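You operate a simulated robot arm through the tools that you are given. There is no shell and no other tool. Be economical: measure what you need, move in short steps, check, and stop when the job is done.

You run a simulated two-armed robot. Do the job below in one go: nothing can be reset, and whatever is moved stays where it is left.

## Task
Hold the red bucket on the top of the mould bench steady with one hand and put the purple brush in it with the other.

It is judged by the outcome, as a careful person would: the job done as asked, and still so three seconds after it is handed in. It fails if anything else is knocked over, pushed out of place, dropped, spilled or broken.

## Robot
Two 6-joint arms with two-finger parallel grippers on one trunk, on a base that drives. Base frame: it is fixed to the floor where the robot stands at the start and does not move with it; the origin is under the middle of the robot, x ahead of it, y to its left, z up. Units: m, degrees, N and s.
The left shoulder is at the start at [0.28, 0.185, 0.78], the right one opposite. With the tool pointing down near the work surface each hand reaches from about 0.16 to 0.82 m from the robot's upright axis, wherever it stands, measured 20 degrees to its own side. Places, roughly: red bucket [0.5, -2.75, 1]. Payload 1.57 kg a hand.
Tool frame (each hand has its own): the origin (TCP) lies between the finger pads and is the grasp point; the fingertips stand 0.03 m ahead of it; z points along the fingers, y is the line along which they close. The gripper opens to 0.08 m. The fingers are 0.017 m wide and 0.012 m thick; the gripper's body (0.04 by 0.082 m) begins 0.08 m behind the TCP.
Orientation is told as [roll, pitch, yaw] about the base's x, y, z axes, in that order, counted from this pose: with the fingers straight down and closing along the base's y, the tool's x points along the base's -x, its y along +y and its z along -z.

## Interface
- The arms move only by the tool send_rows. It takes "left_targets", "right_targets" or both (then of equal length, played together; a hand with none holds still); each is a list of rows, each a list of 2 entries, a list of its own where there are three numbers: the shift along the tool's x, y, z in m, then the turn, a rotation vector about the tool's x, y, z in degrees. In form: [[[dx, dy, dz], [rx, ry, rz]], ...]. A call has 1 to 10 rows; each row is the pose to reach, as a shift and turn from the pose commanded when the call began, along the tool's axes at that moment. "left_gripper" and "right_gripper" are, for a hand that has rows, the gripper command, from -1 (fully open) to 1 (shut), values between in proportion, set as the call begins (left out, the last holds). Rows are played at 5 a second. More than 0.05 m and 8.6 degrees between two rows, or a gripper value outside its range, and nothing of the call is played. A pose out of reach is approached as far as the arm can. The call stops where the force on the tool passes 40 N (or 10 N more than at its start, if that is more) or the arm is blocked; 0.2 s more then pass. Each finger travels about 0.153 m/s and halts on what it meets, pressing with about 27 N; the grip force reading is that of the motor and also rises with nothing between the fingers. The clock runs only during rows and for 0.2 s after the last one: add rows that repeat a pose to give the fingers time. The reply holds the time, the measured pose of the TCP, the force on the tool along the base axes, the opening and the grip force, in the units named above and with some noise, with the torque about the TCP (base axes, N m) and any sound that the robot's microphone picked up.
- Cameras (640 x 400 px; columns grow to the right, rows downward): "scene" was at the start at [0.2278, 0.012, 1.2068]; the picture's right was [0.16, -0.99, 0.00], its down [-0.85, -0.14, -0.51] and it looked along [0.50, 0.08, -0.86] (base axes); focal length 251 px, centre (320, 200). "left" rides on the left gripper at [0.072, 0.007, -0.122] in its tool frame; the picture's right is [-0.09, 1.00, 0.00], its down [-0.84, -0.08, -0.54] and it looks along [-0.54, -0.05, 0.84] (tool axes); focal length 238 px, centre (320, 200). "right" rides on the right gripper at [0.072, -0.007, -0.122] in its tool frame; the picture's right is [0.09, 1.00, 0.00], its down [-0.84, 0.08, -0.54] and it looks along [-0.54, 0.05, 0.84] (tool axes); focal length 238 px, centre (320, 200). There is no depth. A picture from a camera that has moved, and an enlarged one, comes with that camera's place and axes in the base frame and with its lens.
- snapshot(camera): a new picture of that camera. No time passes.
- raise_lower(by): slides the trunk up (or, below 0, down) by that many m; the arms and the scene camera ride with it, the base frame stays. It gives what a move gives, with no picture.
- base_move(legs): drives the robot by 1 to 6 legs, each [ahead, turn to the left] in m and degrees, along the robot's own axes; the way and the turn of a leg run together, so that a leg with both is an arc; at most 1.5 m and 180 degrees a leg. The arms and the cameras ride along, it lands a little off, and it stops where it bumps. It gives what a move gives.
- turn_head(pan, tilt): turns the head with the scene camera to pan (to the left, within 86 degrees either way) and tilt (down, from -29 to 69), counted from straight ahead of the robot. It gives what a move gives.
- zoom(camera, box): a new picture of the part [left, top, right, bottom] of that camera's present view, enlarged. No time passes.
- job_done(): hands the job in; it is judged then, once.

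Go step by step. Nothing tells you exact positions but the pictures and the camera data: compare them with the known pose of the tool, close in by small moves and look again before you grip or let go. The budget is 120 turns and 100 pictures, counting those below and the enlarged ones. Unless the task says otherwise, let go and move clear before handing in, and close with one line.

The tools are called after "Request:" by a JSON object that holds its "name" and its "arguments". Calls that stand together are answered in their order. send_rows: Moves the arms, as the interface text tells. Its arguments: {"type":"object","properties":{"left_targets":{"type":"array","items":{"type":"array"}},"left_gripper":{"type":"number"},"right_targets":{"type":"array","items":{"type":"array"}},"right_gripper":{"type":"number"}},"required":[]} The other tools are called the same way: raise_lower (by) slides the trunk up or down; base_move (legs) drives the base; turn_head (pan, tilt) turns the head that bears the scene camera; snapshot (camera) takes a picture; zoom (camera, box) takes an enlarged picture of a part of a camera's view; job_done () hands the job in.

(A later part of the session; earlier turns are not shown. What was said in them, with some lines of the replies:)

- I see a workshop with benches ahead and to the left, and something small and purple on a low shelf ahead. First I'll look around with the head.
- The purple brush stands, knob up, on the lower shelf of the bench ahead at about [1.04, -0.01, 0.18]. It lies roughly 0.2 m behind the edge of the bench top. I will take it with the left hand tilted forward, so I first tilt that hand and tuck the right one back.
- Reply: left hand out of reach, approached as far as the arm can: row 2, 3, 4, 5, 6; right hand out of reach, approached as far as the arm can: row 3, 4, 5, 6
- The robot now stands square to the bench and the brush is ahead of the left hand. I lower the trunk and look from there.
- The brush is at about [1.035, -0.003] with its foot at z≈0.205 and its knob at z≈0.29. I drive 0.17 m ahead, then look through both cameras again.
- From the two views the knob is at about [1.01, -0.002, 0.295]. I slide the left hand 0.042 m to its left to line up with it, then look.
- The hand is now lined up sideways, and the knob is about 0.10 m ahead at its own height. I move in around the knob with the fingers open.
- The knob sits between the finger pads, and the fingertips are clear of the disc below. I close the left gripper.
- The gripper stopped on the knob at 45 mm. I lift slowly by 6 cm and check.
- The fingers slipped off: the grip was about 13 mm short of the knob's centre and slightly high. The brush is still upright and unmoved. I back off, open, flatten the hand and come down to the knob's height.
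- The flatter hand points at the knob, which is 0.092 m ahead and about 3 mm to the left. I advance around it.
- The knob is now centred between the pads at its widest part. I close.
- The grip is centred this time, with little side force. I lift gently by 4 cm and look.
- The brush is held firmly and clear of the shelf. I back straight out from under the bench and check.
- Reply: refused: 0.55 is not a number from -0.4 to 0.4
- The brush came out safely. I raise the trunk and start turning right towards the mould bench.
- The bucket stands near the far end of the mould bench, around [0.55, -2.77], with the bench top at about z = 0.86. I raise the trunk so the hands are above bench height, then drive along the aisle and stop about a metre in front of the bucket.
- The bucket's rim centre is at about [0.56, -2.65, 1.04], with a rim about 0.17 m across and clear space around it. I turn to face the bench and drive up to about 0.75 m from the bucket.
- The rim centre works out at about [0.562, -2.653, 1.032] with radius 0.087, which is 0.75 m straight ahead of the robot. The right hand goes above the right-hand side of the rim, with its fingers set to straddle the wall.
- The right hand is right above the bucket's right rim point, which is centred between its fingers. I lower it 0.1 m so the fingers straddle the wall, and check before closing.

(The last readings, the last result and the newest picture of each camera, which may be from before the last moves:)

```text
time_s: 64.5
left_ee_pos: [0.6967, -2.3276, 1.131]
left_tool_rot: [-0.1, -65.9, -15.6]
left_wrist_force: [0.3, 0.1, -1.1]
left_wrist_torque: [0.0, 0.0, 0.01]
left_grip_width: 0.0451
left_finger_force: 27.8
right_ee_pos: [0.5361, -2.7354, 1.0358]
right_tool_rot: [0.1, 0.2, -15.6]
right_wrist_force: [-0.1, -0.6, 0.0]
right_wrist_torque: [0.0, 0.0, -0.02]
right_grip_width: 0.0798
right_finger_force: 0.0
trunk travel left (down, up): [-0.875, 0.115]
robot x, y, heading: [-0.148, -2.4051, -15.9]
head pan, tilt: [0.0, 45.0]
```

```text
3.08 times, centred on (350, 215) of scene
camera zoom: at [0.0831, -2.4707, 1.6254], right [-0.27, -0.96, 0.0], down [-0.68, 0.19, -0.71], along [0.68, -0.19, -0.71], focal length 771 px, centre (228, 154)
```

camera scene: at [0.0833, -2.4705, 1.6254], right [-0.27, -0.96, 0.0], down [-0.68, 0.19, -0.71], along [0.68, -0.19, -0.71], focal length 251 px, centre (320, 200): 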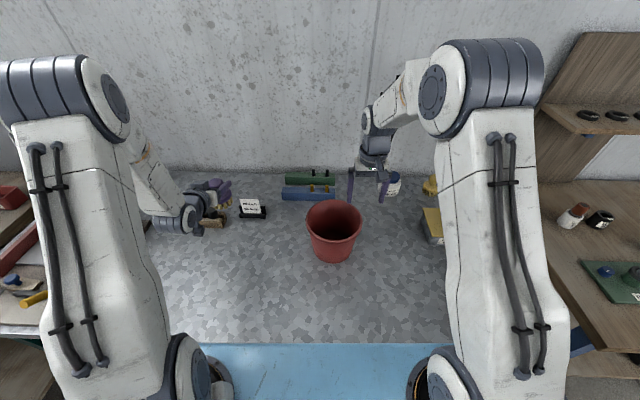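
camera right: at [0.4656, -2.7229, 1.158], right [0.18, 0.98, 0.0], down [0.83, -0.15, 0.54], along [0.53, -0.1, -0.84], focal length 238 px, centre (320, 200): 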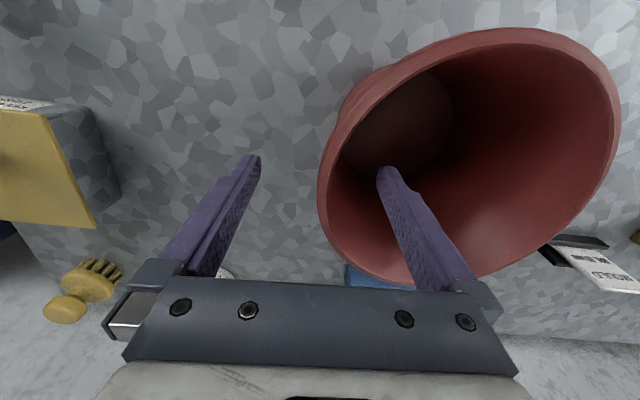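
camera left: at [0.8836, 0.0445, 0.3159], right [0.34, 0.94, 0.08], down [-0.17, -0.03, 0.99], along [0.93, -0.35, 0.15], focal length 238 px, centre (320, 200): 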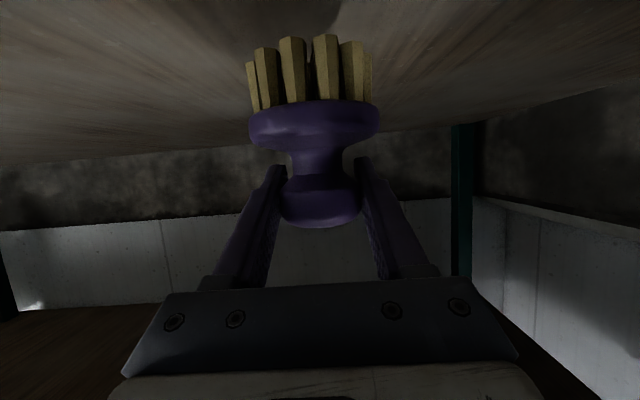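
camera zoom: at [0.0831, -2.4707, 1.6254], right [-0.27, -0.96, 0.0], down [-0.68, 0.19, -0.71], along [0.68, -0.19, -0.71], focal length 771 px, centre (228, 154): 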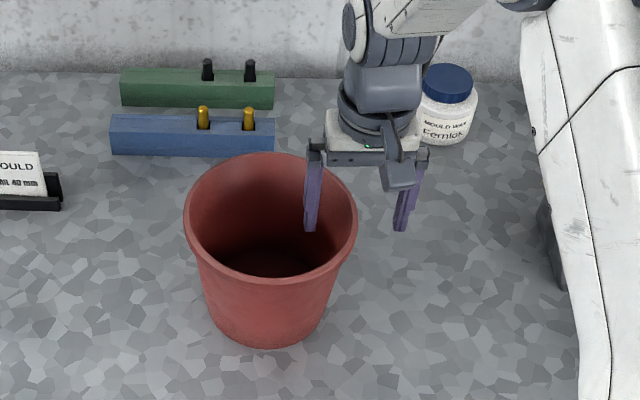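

The fingers straddle the bucket wall, well centred and about 2.5 cm down. I close the right gripper to hold it.

Request:
{"name": "send_rows", "arguments": {"right_targets": [[[0, 0, 0.002], [0, 0, 0]], [[0, 0, 0.002], [0, 0, 0]], [[0, 0, 0.002], [0, 0, 0]], [[0, 0, 0.002], [0, 0, 0]]], "right_gripper": 1}}

Request:
{"name": "snapshot", "arguments": {"camera": "right"}}

Request:
{"name": "zoom", "arguments": {"camera": "scene", "box": [260, 150, 440, 280]}}

```text
time_s: 65.5
left_ee_pos: [0.6969, -2.3283, 1.131]
left_tool_rot: [-0.1, -65.9, -15.5]
left_wrist_force: [0.1, 1.6, -0.2]
left_wrist_torque: [0.01, -0.03, 0.02]
left_grip_width: 0.0452
left_finger_force: 27.5
right_ee_pos: [0.5365, -2.7356, 1.0354]
right_tool_rot: [0.0, 0.0, -15.6]
right_wrist_force: [0.8, -0.2, 6.5]
right_wrist_torque: [0.75, 0.25, -0.16]
right_grip_width: 0.0054
right_finger_force: 25.7
trunk travel left (down, up): [-0.875, 0.115]
robot x, y, heading: [-0.1518, -2.4057, -15.8]
head pan, tilt: [0.0, 45.0]
```

```text
68 pictures are left
camera right: at [0.4656, -2.7228, 1.1572], right [0.18, 0.98, 0.0], down [0.83, -0.15, 0.54], along [0.53, -0.1, -0.84], focal length 238 px, centre (320, 200)
```

right: 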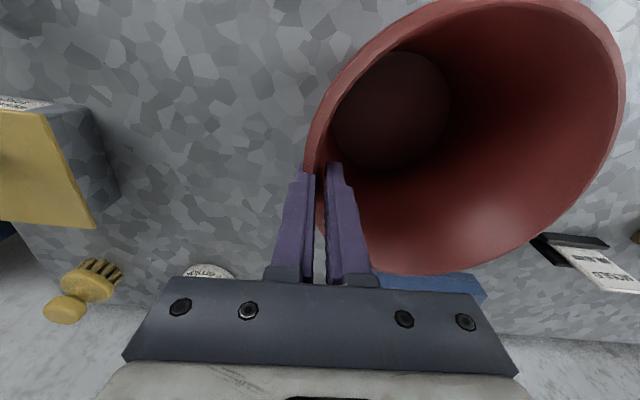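

```text
3.08 times, centred on (350, 215) of scene
camera zoom: at [0.0827, -2.4705, 1.6255], right [-0.27, -0.96, 0.0], down [-0.68, 0.19, -0.71], along [0.68, -0.19, -0.71], focal length 771 px, centre (228, 154)
```

zoom: 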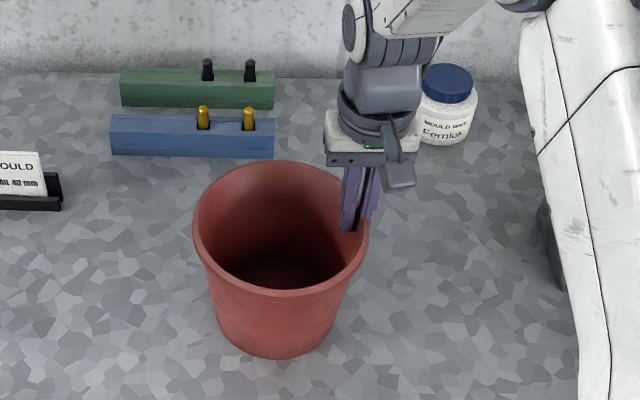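

The bucket wall is gripped, and the bucket moved only about a centimetre as the fingers centred on it. Now I raise the left hand and bring the brush over the bucket, staying slightly left of centre.

Request:
{"name": "send_rows", "arguments": {"left_targets": [[[-0.032, 0, -0.0143], [0, 0, 0]], [[-0.064, 0, -0.0285], [0, 0, 0]], [[-0.0625, -0.04, -0.032], [1.7, 0, 0.76]], [[-0.061, -0.08, -0.0355], [3.4, 0, 1.5]], [[-0.0595, -0.12, -0.039], [5.1, 0, 2.3]], [[-0.058, -0.16, -0.0425], [6.8, 0, 3.0]], [[-0.0565, -0.2, -0.046], [8.5, 0, 3.8]], [[-0.055, -0.24, -0.0495], [10.3, 0, 4.6]], [[-0.0535, -0.28, -0.0525], [12, 0, 5.3]], [[-0.0518, -0.32, -0.056], [13.7, 0, 6.1]]]}}

Request:
{"name": "snapshot", "arguments": {"camera": "scene"}}

Request:
{"name": "snapshot", "arguments": {"camera": "left"}}

```text
time_s: 67.7
left_ee_pos: [0.5835, -2.6291, 1.2059]
left_tool_rot: [-0.2, -65.9, -30.5]
left_wrist_force: [0.2, 1.6, -1.0]
left_wrist_torque: [-0.01, 0.04, 0.01]
left_grip_width: 0.0447
left_finger_force: 26.6
right_ee_pos: [0.5368, -2.7357, 1.0344]
right_tool_rot: [0.1, 0.1, -15.5]
right_wrist_force: [1.6, -2.2, 6.5]
right_wrist_torque: [0.54, -0.38, -0.24]
right_grip_width: 0.0053
right_finger_force: 25.9
trunk travel left (down, up): [-0.875, 0.115]
robot x, y, heading: [-0.1503, -2.4036, -15.8]
head pan, tilt: [0.0, 45.0]
```

```text
66 pictures are left
camera scene: at [0.0828, -2.4705, 1.6255], right [-0.27, -0.96, 0.0], down [-0.68, 0.19, -0.71], along [0.68, -0.19, -0.71], focal length 251 px, centre (320, 200)
```

scene: 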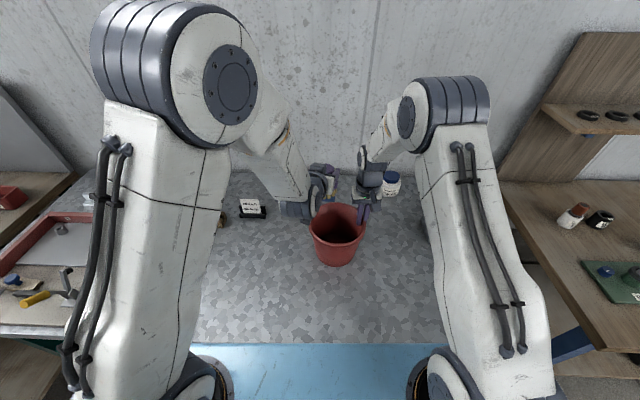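

```text
65 pictures are left
camera left: at [0.466, -2.5513, 1.1893], right [0.54, 0.84, 0.08], down [-0.17, 0.01, 0.99], along [0.82, -0.55, 0.15], focal length 238 px, centre (320, 200)
```

left: 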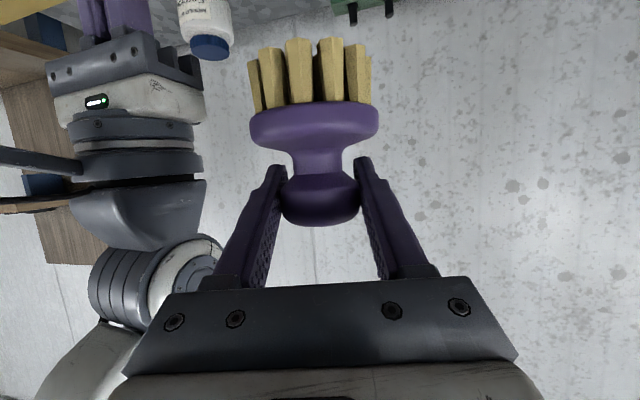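

The brush hangs above the bucket, slightly left of centre and beyond the right gripper. I shift it 2 cm right, tilt the hand steeper so it can dip into the bucket, and look.

Request:
{"name": "send_rows", "arguments": {"left_targets": [[[0, -0.008, 0], [0, 7, 0]], [[0, -0.016, 0], [0, 14, 0]], [[0.0137, -0.022, 0.006], [0, 21, 0]], [[0.0274, -0.022, 0.0122], [0, 21, 0]], [[0.0274, -0.022, 0.0122], [0, 21, 0]]]}}

Request:
{"name": "zoom", "arguments": {"camera": "scene", "box": [260, 150, 440, 280]}}

Request:
{"name": "snapshot", "arguments": {"camera": "left"}}

Request:
{"name": "snapshot", "arguments": {"camera": "right"}}

```text
time_s: 68.8
left_ee_pos: [0.5707, -2.649, 1.1737]
left_tool_rot: [-0.1, -44.9, -30.6]
left_wrist_force: [-0.2, -0.7, -0.8]
left_wrist_torque: [-0.01, -0.01, -0.03]
left_grip_width: 0.0448
left_finger_force: 26.5
right_ee_pos: [0.5362, -2.7364, 1.0354]
right_tool_rot: [0.1, 0.0, -15.6]
right_wrist_force: [2.1, -0.3, 5.5]
right_wrist_torque: [0.63, -0.17, -0.2]
right_grip_width: 0.0057
right_finger_force: 25.5
trunk travel left (down, up): [-0.875, 0.115]
robot x, y, heading: [-0.15, -2.4073, -15.7]
head pan, tilt: [0.0, 45.0]
```

```text
3.08 times, centred on (350, 215) of scene
camera zoom: at [0.0827, -2.4706, 1.6255], right [-0.27, -0.96, 0.0], down [-0.68, 0.19, -0.71], along [0.68, -0.19, -0.71], focal length 771 px, centre (228, 154)
```

zoom: 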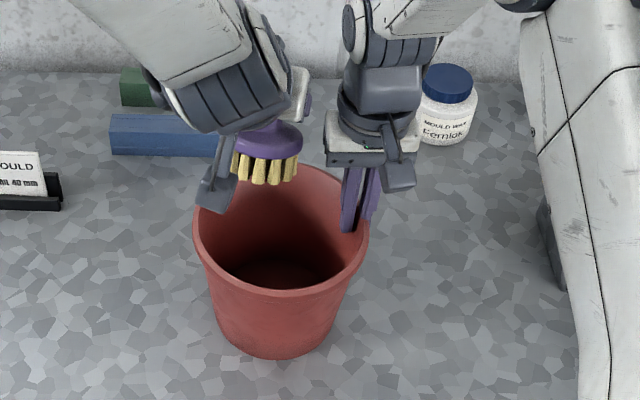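

```text
63 pictures are left
camera left: at [0.4569, -2.5728, 1.2096], right [0.56, 0.82, 0.06], down [0.14, -0.17, 0.97], along [0.81, -0.54, -0.21], focal length 238 px, centre (320, 200)
```

left: 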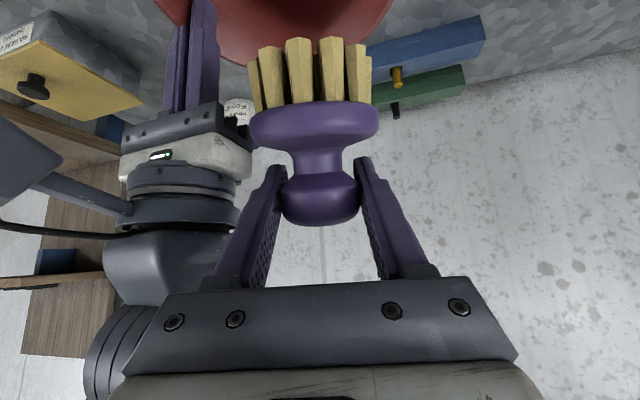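

```text
62 pictures are left
camera right: at [0.4654, -2.7228, 1.157], right [0.18, 0.98, 0.0], down [0.83, -0.15, 0.54], along [0.53, -0.1, -0.84], focal length 238 px, centre (320, 200)
```

right: 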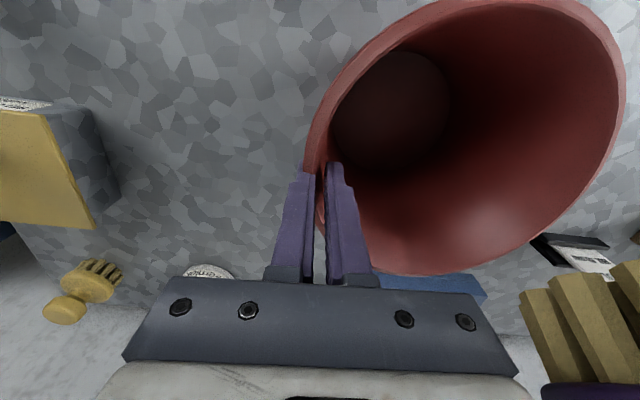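

The brush is over the bucket opening and clear of the right hand. I lower it halfway in, then check the clearance.

Request:
{"name": "send_rows", "arguments": {"left_targets": [[[0.016, 0, 0.016], [0, 0, 0]], [[0.032, -0.002, 0.032], [0, 0, 0]], [[0.048, -0.005, 0.048], [0, 0, 0]], [[0.064, -0.008, 0.064], [0, 0, 0]], [[0.064, -0.008, 0.064], [0, 0, 0]]]}}

Request:
{"name": "zoom", "arguments": {"camera": "scene", "box": [260, 150, 440, 280]}}

Request:
{"name": "snapshot", "arguments": {"camera": "left"}}

Request:
{"name": "snapshot", "arguments": {"camera": "right"}}

```text
time_s: 70.0
left_ee_pos: [0.5657, -2.6529, 1.0799]
left_tool_rot: [-0.2, -44.9, -30.4]
left_wrist_force: [0.7, 0.1, -0.6]
left_wrist_torque: [0.0, 0.03, -0.02]
left_grip_width: 0.0449
left_finger_force: 27.0
right_ee_pos: [0.5368, -2.7356, 1.0351]
right_tool_rot: [0.1, 0.1, -15.5]
right_wrist_force: [1.0, -0.9, 5.2]
right_wrist_torque: [0.61, -0.08, -0.17]
right_grip_width: 0.0056
right_finger_force: 25.6
trunk travel left (down, up): [-0.875, 0.115]
robot x, y, heading: [-0.1519, -2.402, -15.7]
head pan, tilt: [0.0, 45.0]
```

```text
3.08 times, centred on (350, 215) of scene
camera zoom: at [0.0827, -2.4707, 1.6254], right [-0.27, -0.96, 0.0], down [-0.68, 0.19, -0.71], along [0.68, -0.19, -0.71], focal length 771 px, centre (228, 154)
```

zoom: 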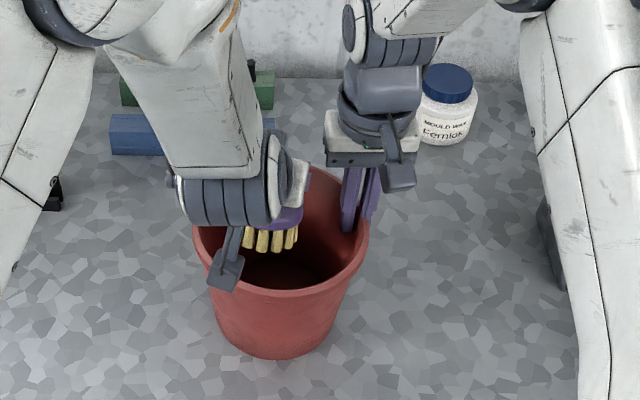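

```text
60 pictures are left
camera left: at [0.4518, -2.5779, 1.1166], right [0.56, 0.82, 0.06], down [0.14, -0.17, 0.97], along [0.81, -0.54, -0.21], focal length 238 px, centre (320, 200)
```

left: 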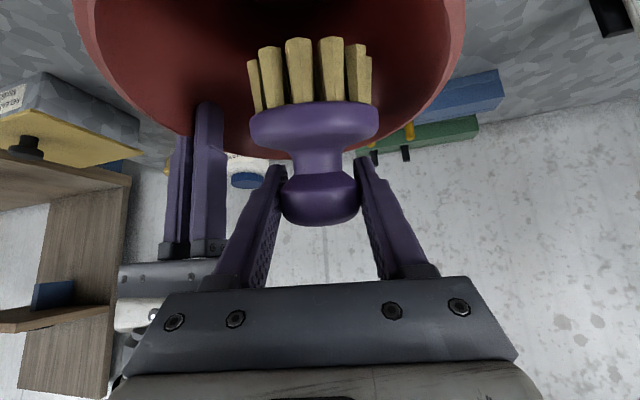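

```text
59 pictures are left
camera right: at [0.4655, -2.7229, 1.157], right [0.18, 0.98, 0.0], down [0.83, -0.15, 0.54], along [0.53, -0.1, -0.84], focal length 238 px, centre (320, 200)
```

right: 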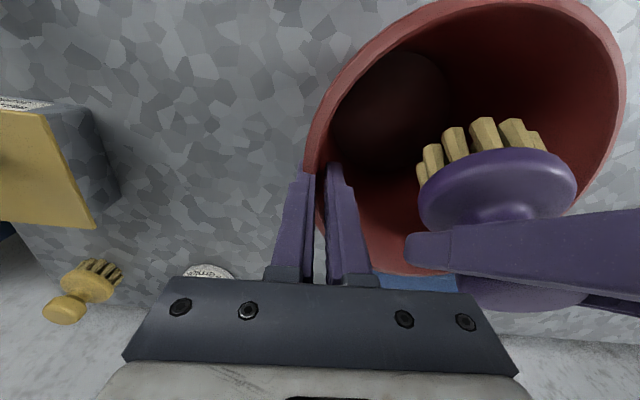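

The brush is dipping in cleanly with space all round. I lower another 5.5 cm, drawing back slightly from the far wall.

Request:
{"name": "send_rows", "arguments": {"left_targets": [[[0.015, -0.001, 0.011], [0, 0, 0]], [[0.03, -0.002, 0.022], [0, 0, 0]], [[0.0446, -0.003, 0.0332], [0, 0, 0]], [[0.0446, -0.003, 0.0332], [0, 0, 0]]]}}

Request:
{"name": "zoom", "arguments": {"camera": "scene", "box": [260, 150, 440, 280]}}

Request:
{"name": "snapshot", "arguments": {"camera": "left"}}

Request:
{"name": "snapshot", "arguments": {"camera": "right"}}

```text
time_s: 71.0
left_ee_pos: [0.5596, -2.65, 1.0245]
left_tool_rot: [-0.2, -45.0, -30.6]
left_wrist_force: [-0.2, 0.1, -0.7]
left_wrist_torque: [-0.04, 0.0, 0.0]
left_grip_width: 0.045
left_finger_force: 27.0
right_ee_pos: [0.5378, -2.7352, 1.0352]
right_tool_rot: [0.2, 0.1, -15.6]
right_wrist_force: [0.3, 0.0, 4.6]
right_wrist_torque: [0.6, -0.19, -0.2]
right_grip_width: 0.0057
right_finger_force: 25.7
trunk travel left (down, up): [-0.875, 0.115]
robot x, y, heading: [-0.1522, -2.4049, -15.8]
head pan, tilt: [0.0, 45.0]
```

```text
3.08 times, centred on (350, 215) of scene
camera zoom: at [0.0827, -2.4706, 1.6254], right [-0.27, -0.96, 0.0], down [-0.68, 0.19, -0.71], along [0.68, -0.19, -0.71], focal length 771 px, centre (228, 154)
```

zoom: 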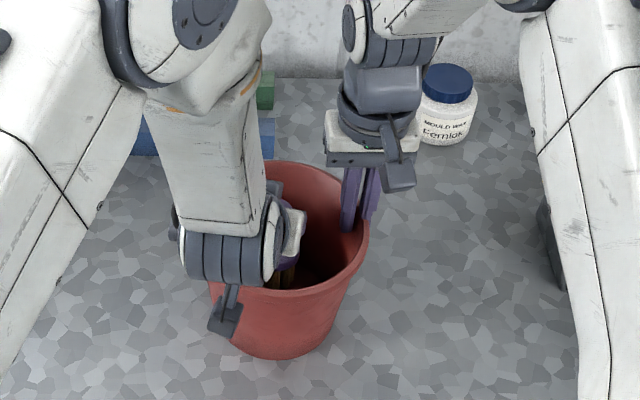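

```text
57 pictures are left
camera left: at [0.445, -2.5756, 1.0607], right [0.56, 0.82, 0.06], down [0.14, -0.17, 0.97], along [0.81, -0.54, -0.21], focal length 238 px, centre (320, 200)
```

left: 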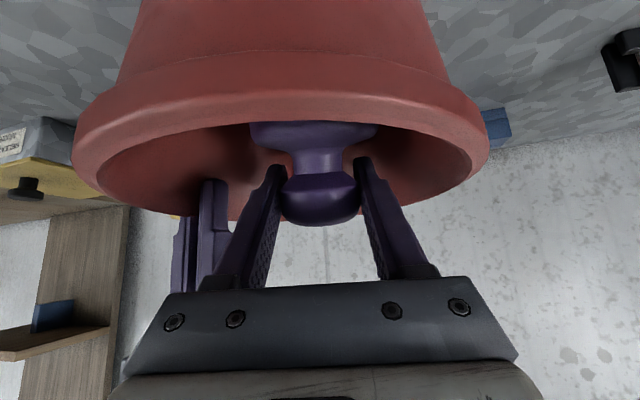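

```text
56 pictures are left
camera right: at [0.4654, -2.7228, 1.1569], right [0.18, 0.98, 0.0], down [0.83, -0.15, 0.54], along [0.53, -0.1, -0.84], focal length 238 px, centre (320, 200)
```

right: 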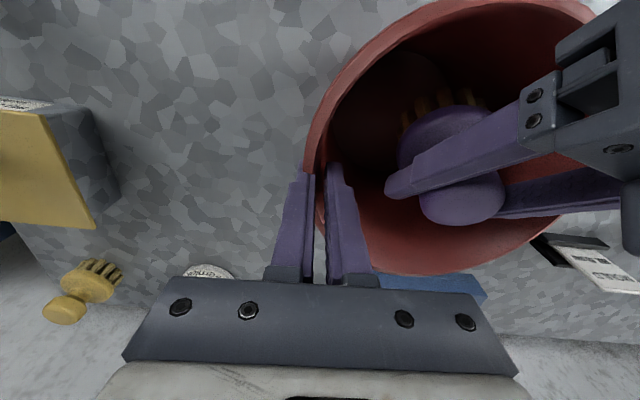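

The brush is well inside the bucket and clear of the walls. I lower 2 cm more, then open the left gripper just enough to let go.

Request:
{"name": "send_rows", "arguments": {"left_targets": [[[0.007, 0, 0.007], [0, 0, 0]], [[0.014, 0, 0.014], [0, 0, 0]], [[0.014, 0, 0.014], [0, 0, 0]]]}}

Request:
{"name": "send_rows", "arguments": {"left_targets": [[[0, 0, 0], [0, 0, 0]], [[0, 0, 0], [0, 0, 0]], [[0, 0, 0], [0, 0, 0]], [[0, 0, 0], [0, 0, 0]]], "left_gripper": -0.6}}

Request:
{"name": "snapshot", "arguments": {"camera": "right"}}

Request:
{"name": "snapshot", "arguments": {"camera": "left"}}

```text
time_s: 71.8
left_ee_pos: [0.5585, -2.6535, 1.0058]
left_tool_rot: [-0.1, -44.9, -30.7]
left_wrist_force: [-0.1, 0.2, -0.8]
left_wrist_torque: [-0.01, -0.01, 0.0]
left_grip_width: 0.045
left_finger_force: 26.7
right_ee_pos: [0.536, -2.7355, 1.0342]
right_tool_rot: [0.1, 0.1, -15.6]
right_wrist_force: [1.0, -0.9, 5.3]
right_wrist_torque: [0.62, -0.15, -0.01]
right_grip_width: 0.0056
right_finger_force: 26.0
trunk travel left (down, up): [-0.875, 0.115]
robot x, y, heading: [-0.1518, -2.4076, -16.0]
head pan, tilt: [0.0, 45.0]
```

```text
time_s: 72.8
left_ee_pos: [0.5588, -2.6536, 1.0046]
left_tool_rot: [-0.1, -44.8, -30.6]
left_wrist_force: [0.4, -1.2, 0.9]
left_wrist_torque: [-0.03, -0.01, -0.01]
left_grip_width: 0.064
left_finger_force: 0.0
right_ee_pos: [0.5371, -2.7354, 1.0343]
right_tool_rot: [0.1, 0.2, -15.6]
right_wrist_force: [0.8, -0.5, 4.2]
right_wrist_torque: [0.59, -0.19, -0.2]
right_grip_width: 0.0054
right_finger_force: 25.7
trunk travel left (down, up): [-0.875, 0.115]
robot x, y, heading: [-0.1526, -2.407, -15.7]
head pan, tilt: [0.0, 45.0]
```

```text
55 pictures are left
camera right: at [0.4654, -2.7228, 1.1569], right [0.18, 0.98, 0.0], down [0.83, -0.15, 0.54], along [0.53, -0.1, -0.84], focal length 238 px, centre (320, 200)
```

right: 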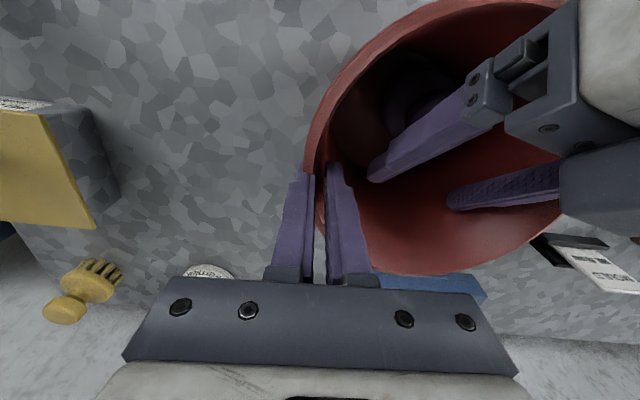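

```text
54 pictures are left
camera left: at [0.4452, -2.5769, 1.0418], right [0.56, 0.82, 0.06], down [0.14, -0.17, 0.97], along [0.81, -0.54, -0.21], focal length 238 px, centre (320, 200)
```

left: 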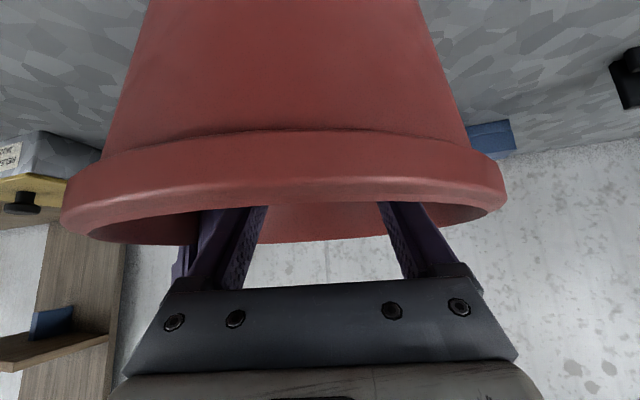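

The brush is released and lies in the bucket. I lift the left hand straight up and away to the left while the right hand keeps holding.

Request:
{"name": "send_rows", "arguments": {"left_targets": [[[-0.02, 0, -0.02], [0, 0, 0]], [[-0.045, 0, -0.045], [0, 0, 0]], [[-0.075, 0, -0.075], [0, 0, 0]], [[-0.105, 0, -0.105], [0, 0, 0]], [[-0.125, 0.03, -0.125], [0, 0, 0]], [[-0.125, 0.075, -0.125], [0, 0, 0]], [[-0.125, 0.12, -0.125], [0, 0, 0]], [[-0.125, 0.165, -0.125], [0, 0, 0]], [[-0.125, 0.21, -0.125], [0, 0, 0]], [[-0.125, 0.25, -0.125], [0, 0, 0]]]}}

Request:
{"name": "snapshot", "arguments": {"camera": "right"}}

Request:
{"name": "snapshot", "arguments": {"camera": "scene"}}

```text
time_s: 75.0
left_ee_pos: [0.685, -2.4361, 1.1859]
left_tool_rot: [-0.1, -45.0, -30.6]
left_wrist_force: [0.6, -0.6, 0.6]
left_wrist_torque: [0.01, 0.02, 0.0]
left_grip_width: 0.0639
left_finger_force: 0.1
right_ee_pos: [0.5363, -2.7348, 1.0346]
right_tool_rot: [0.0, 0.1, -15.6]
right_wrist_force: [1.1, 0.7, 5.9]
right_wrist_torque: [0.7, -0.12, -0.17]
right_grip_width: 0.0056
right_finger_force: 25.7
trunk travel left (down, up): [-0.875, 0.115]
robot x, y, heading: [-0.1491, -2.405, -15.8]
head pan, tilt: [0.0, 45.0]
```

```text
53 pictures are left
camera right: at [0.4654, -2.7229, 1.1569], right [0.18, 0.98, 0.0], down [0.83, -0.15, 0.54], along [0.53, -0.1, -0.84], focal length 238 px, centre (320, 200)
```

right: 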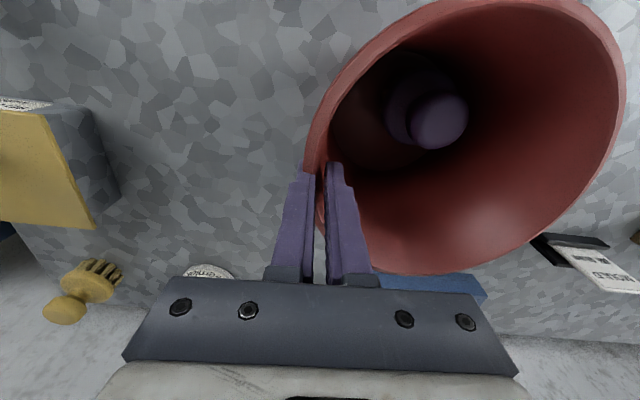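

```text
52 pictures are left
camera scene: at [0.0826, -2.4708, 1.6254], right [-0.27, -0.96, 0.0], down [-0.68, 0.19, -0.71], along [0.68, -0.19, -0.71], focal length 251 px, centre (320, 200)
```

scene: 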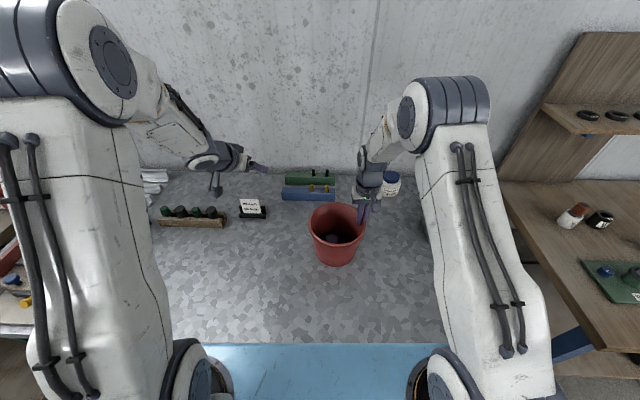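

The brush sits upright on the bottom of the bucket. Now the right hand lets go gently and rises straight up.

Request:
{"name": "send_rows", "arguments": {"right_targets": [[[0, 0, 0], [0, 0, 0]], [[0, 0, 0], [0, 0, 0]], [[0, 0, 0], [0, 0, 0]], [[0, 0, 0], [0, 0, 0]]], "right_gripper": -1}}

Request:
{"name": "snapshot", "arguments": {"camera": "right"}}

```text
time_s: 76.0
left_ee_pos: [0.686, -2.4365, 1.1867]
left_tool_rot: [-0.1, -44.9, -30.6]
left_wrist_force: [0.2, 0.5, 0.0]
left_wrist_torque: [-0.01, -0.01, -0.02]
left_grip_width: 0.0639
left_finger_force: 0.1
right_ee_pos: [0.5365, -2.7355, 1.0349]
right_tool_rot: [0.1, 0.1, -15.6]
right_wrist_force: [-0.3, -0.5, 0.6]
right_wrist_torque: [0.0, -0.02, -0.03]
right_grip_width: 0.0802
right_finger_force: 0.0
trunk travel left (down, up): [-0.875, 0.115]
robot x, y, heading: [-0.1531, -2.4068, -15.7]
head pan, tilt: [0.0, 45.0]
```

```text
51 pictures are left
camera right: at [0.4656, -2.7229, 1.1569], right [0.18, 0.98, 0.0], down [0.83, -0.15, 0.54], along [0.53, -0.1, -0.84], focal length 238 px, centre (320, 200)
```

right: 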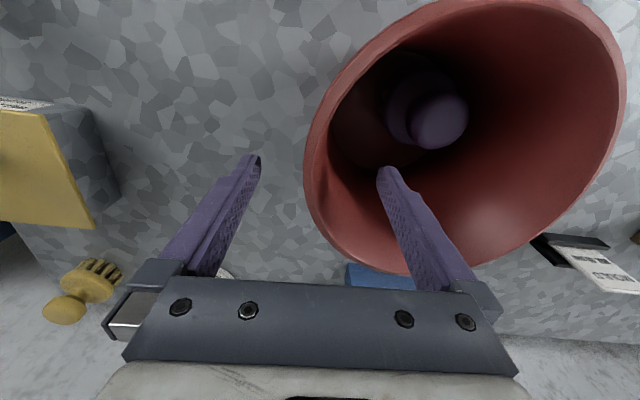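

The bucket stayed put and the fingers are free of the wall. I raise the right hand and move it clear to the right.

Request:
{"name": "send_rows", "arguments": {"right_targets": [[[0, 0, -0.03], [0, 0, 0]], [[0, 0, -0.06], [0, 0, 0]], [[0, 0, -0.1], [0, 0, 0]], [[0.03, -0.03, -0.1], [0, 0, 0]], [[0.06, -0.06, -0.1], [0, 0, 0]], [[0.09, -0.09, -0.1], [0, 0, 0]], [[0.12, -0.12, -0.1], [0, 0, 0]]]}}

Request:
{"name": "snapshot", "arguments": {"camera": "scene"}}

Request:
{"name": "zoom", "arguments": {"camera": "scene", "box": [260, 150, 440, 280]}}

```text
time_s: 77.7
left_ee_pos: [0.6854, -2.4359, 1.1859]
left_tool_rot: [-0.1, -44.9, -30.5]
left_wrist_force: [-0.8, -0.8, 0.6]
left_wrist_torque: [-0.01, -0.02, -0.01]
left_grip_width: 0.0638
left_finger_force: 0.1
right_ee_pos: [0.3899, -2.8152, 1.1364]
right_tool_rot: [0.1, 0.1, -15.4]
right_wrist_force: [0.1, 0.3, 0.9]
right_wrist_torque: [-0.02, -0.03, 0.04]
right_grip_width: 0.0802
right_finger_force: 0.0
trunk travel left (down, up): [-0.875, 0.115]
robot x, y, heading: [-0.1513, -2.406, -15.7]
head pan, tilt: [0.0, 45.0]
```

```text
50 pictures are left
camera scene: at [0.083, -2.4706, 1.6254], right [-0.27, -0.96, 0.0], down [-0.68, 0.19, -0.71], along [0.68, -0.19, -0.71], focal length 251 px, centre (320, 200)
```

scene: 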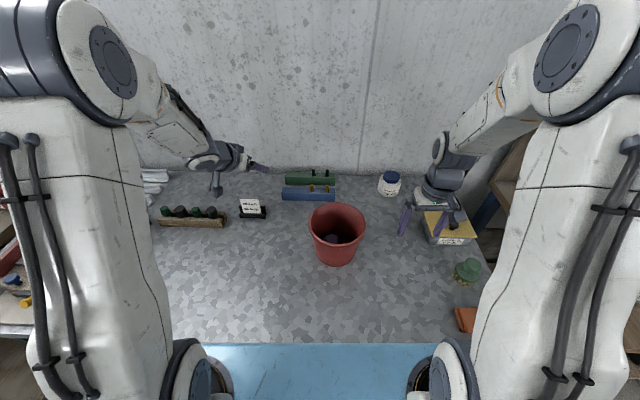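

```text
3.08 times, centred on (350, 215) of scene
camera zoom: at [0.083, -2.4706, 1.6254], right [-0.27, -0.96, 0.0], down [-0.68, 0.19, -0.71], along [0.68, -0.19, -0.71], focal length 771 px, centre (228, 154)
```

zoom: 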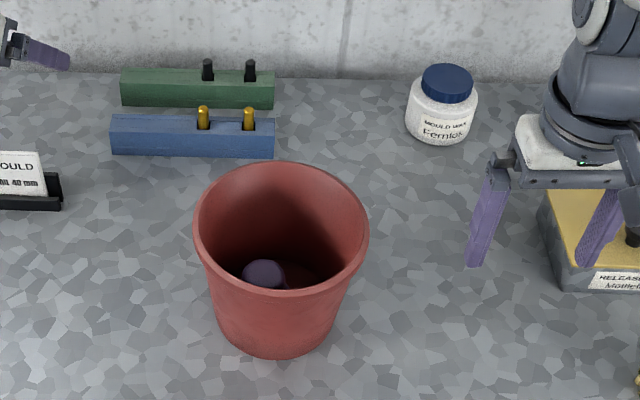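

The bucket stands upright with the brush inside, both hands are clear, and nothing else on the bench has moved. I hand the job in.

Request:
{"name": "job_done", "arguments": {}}

```text
The job is handed in.
```

The purple brush is standing in the red bucket on the mould bench. The right hand held the bucket while the left put the brush in, and both hands have let go and moved clear.
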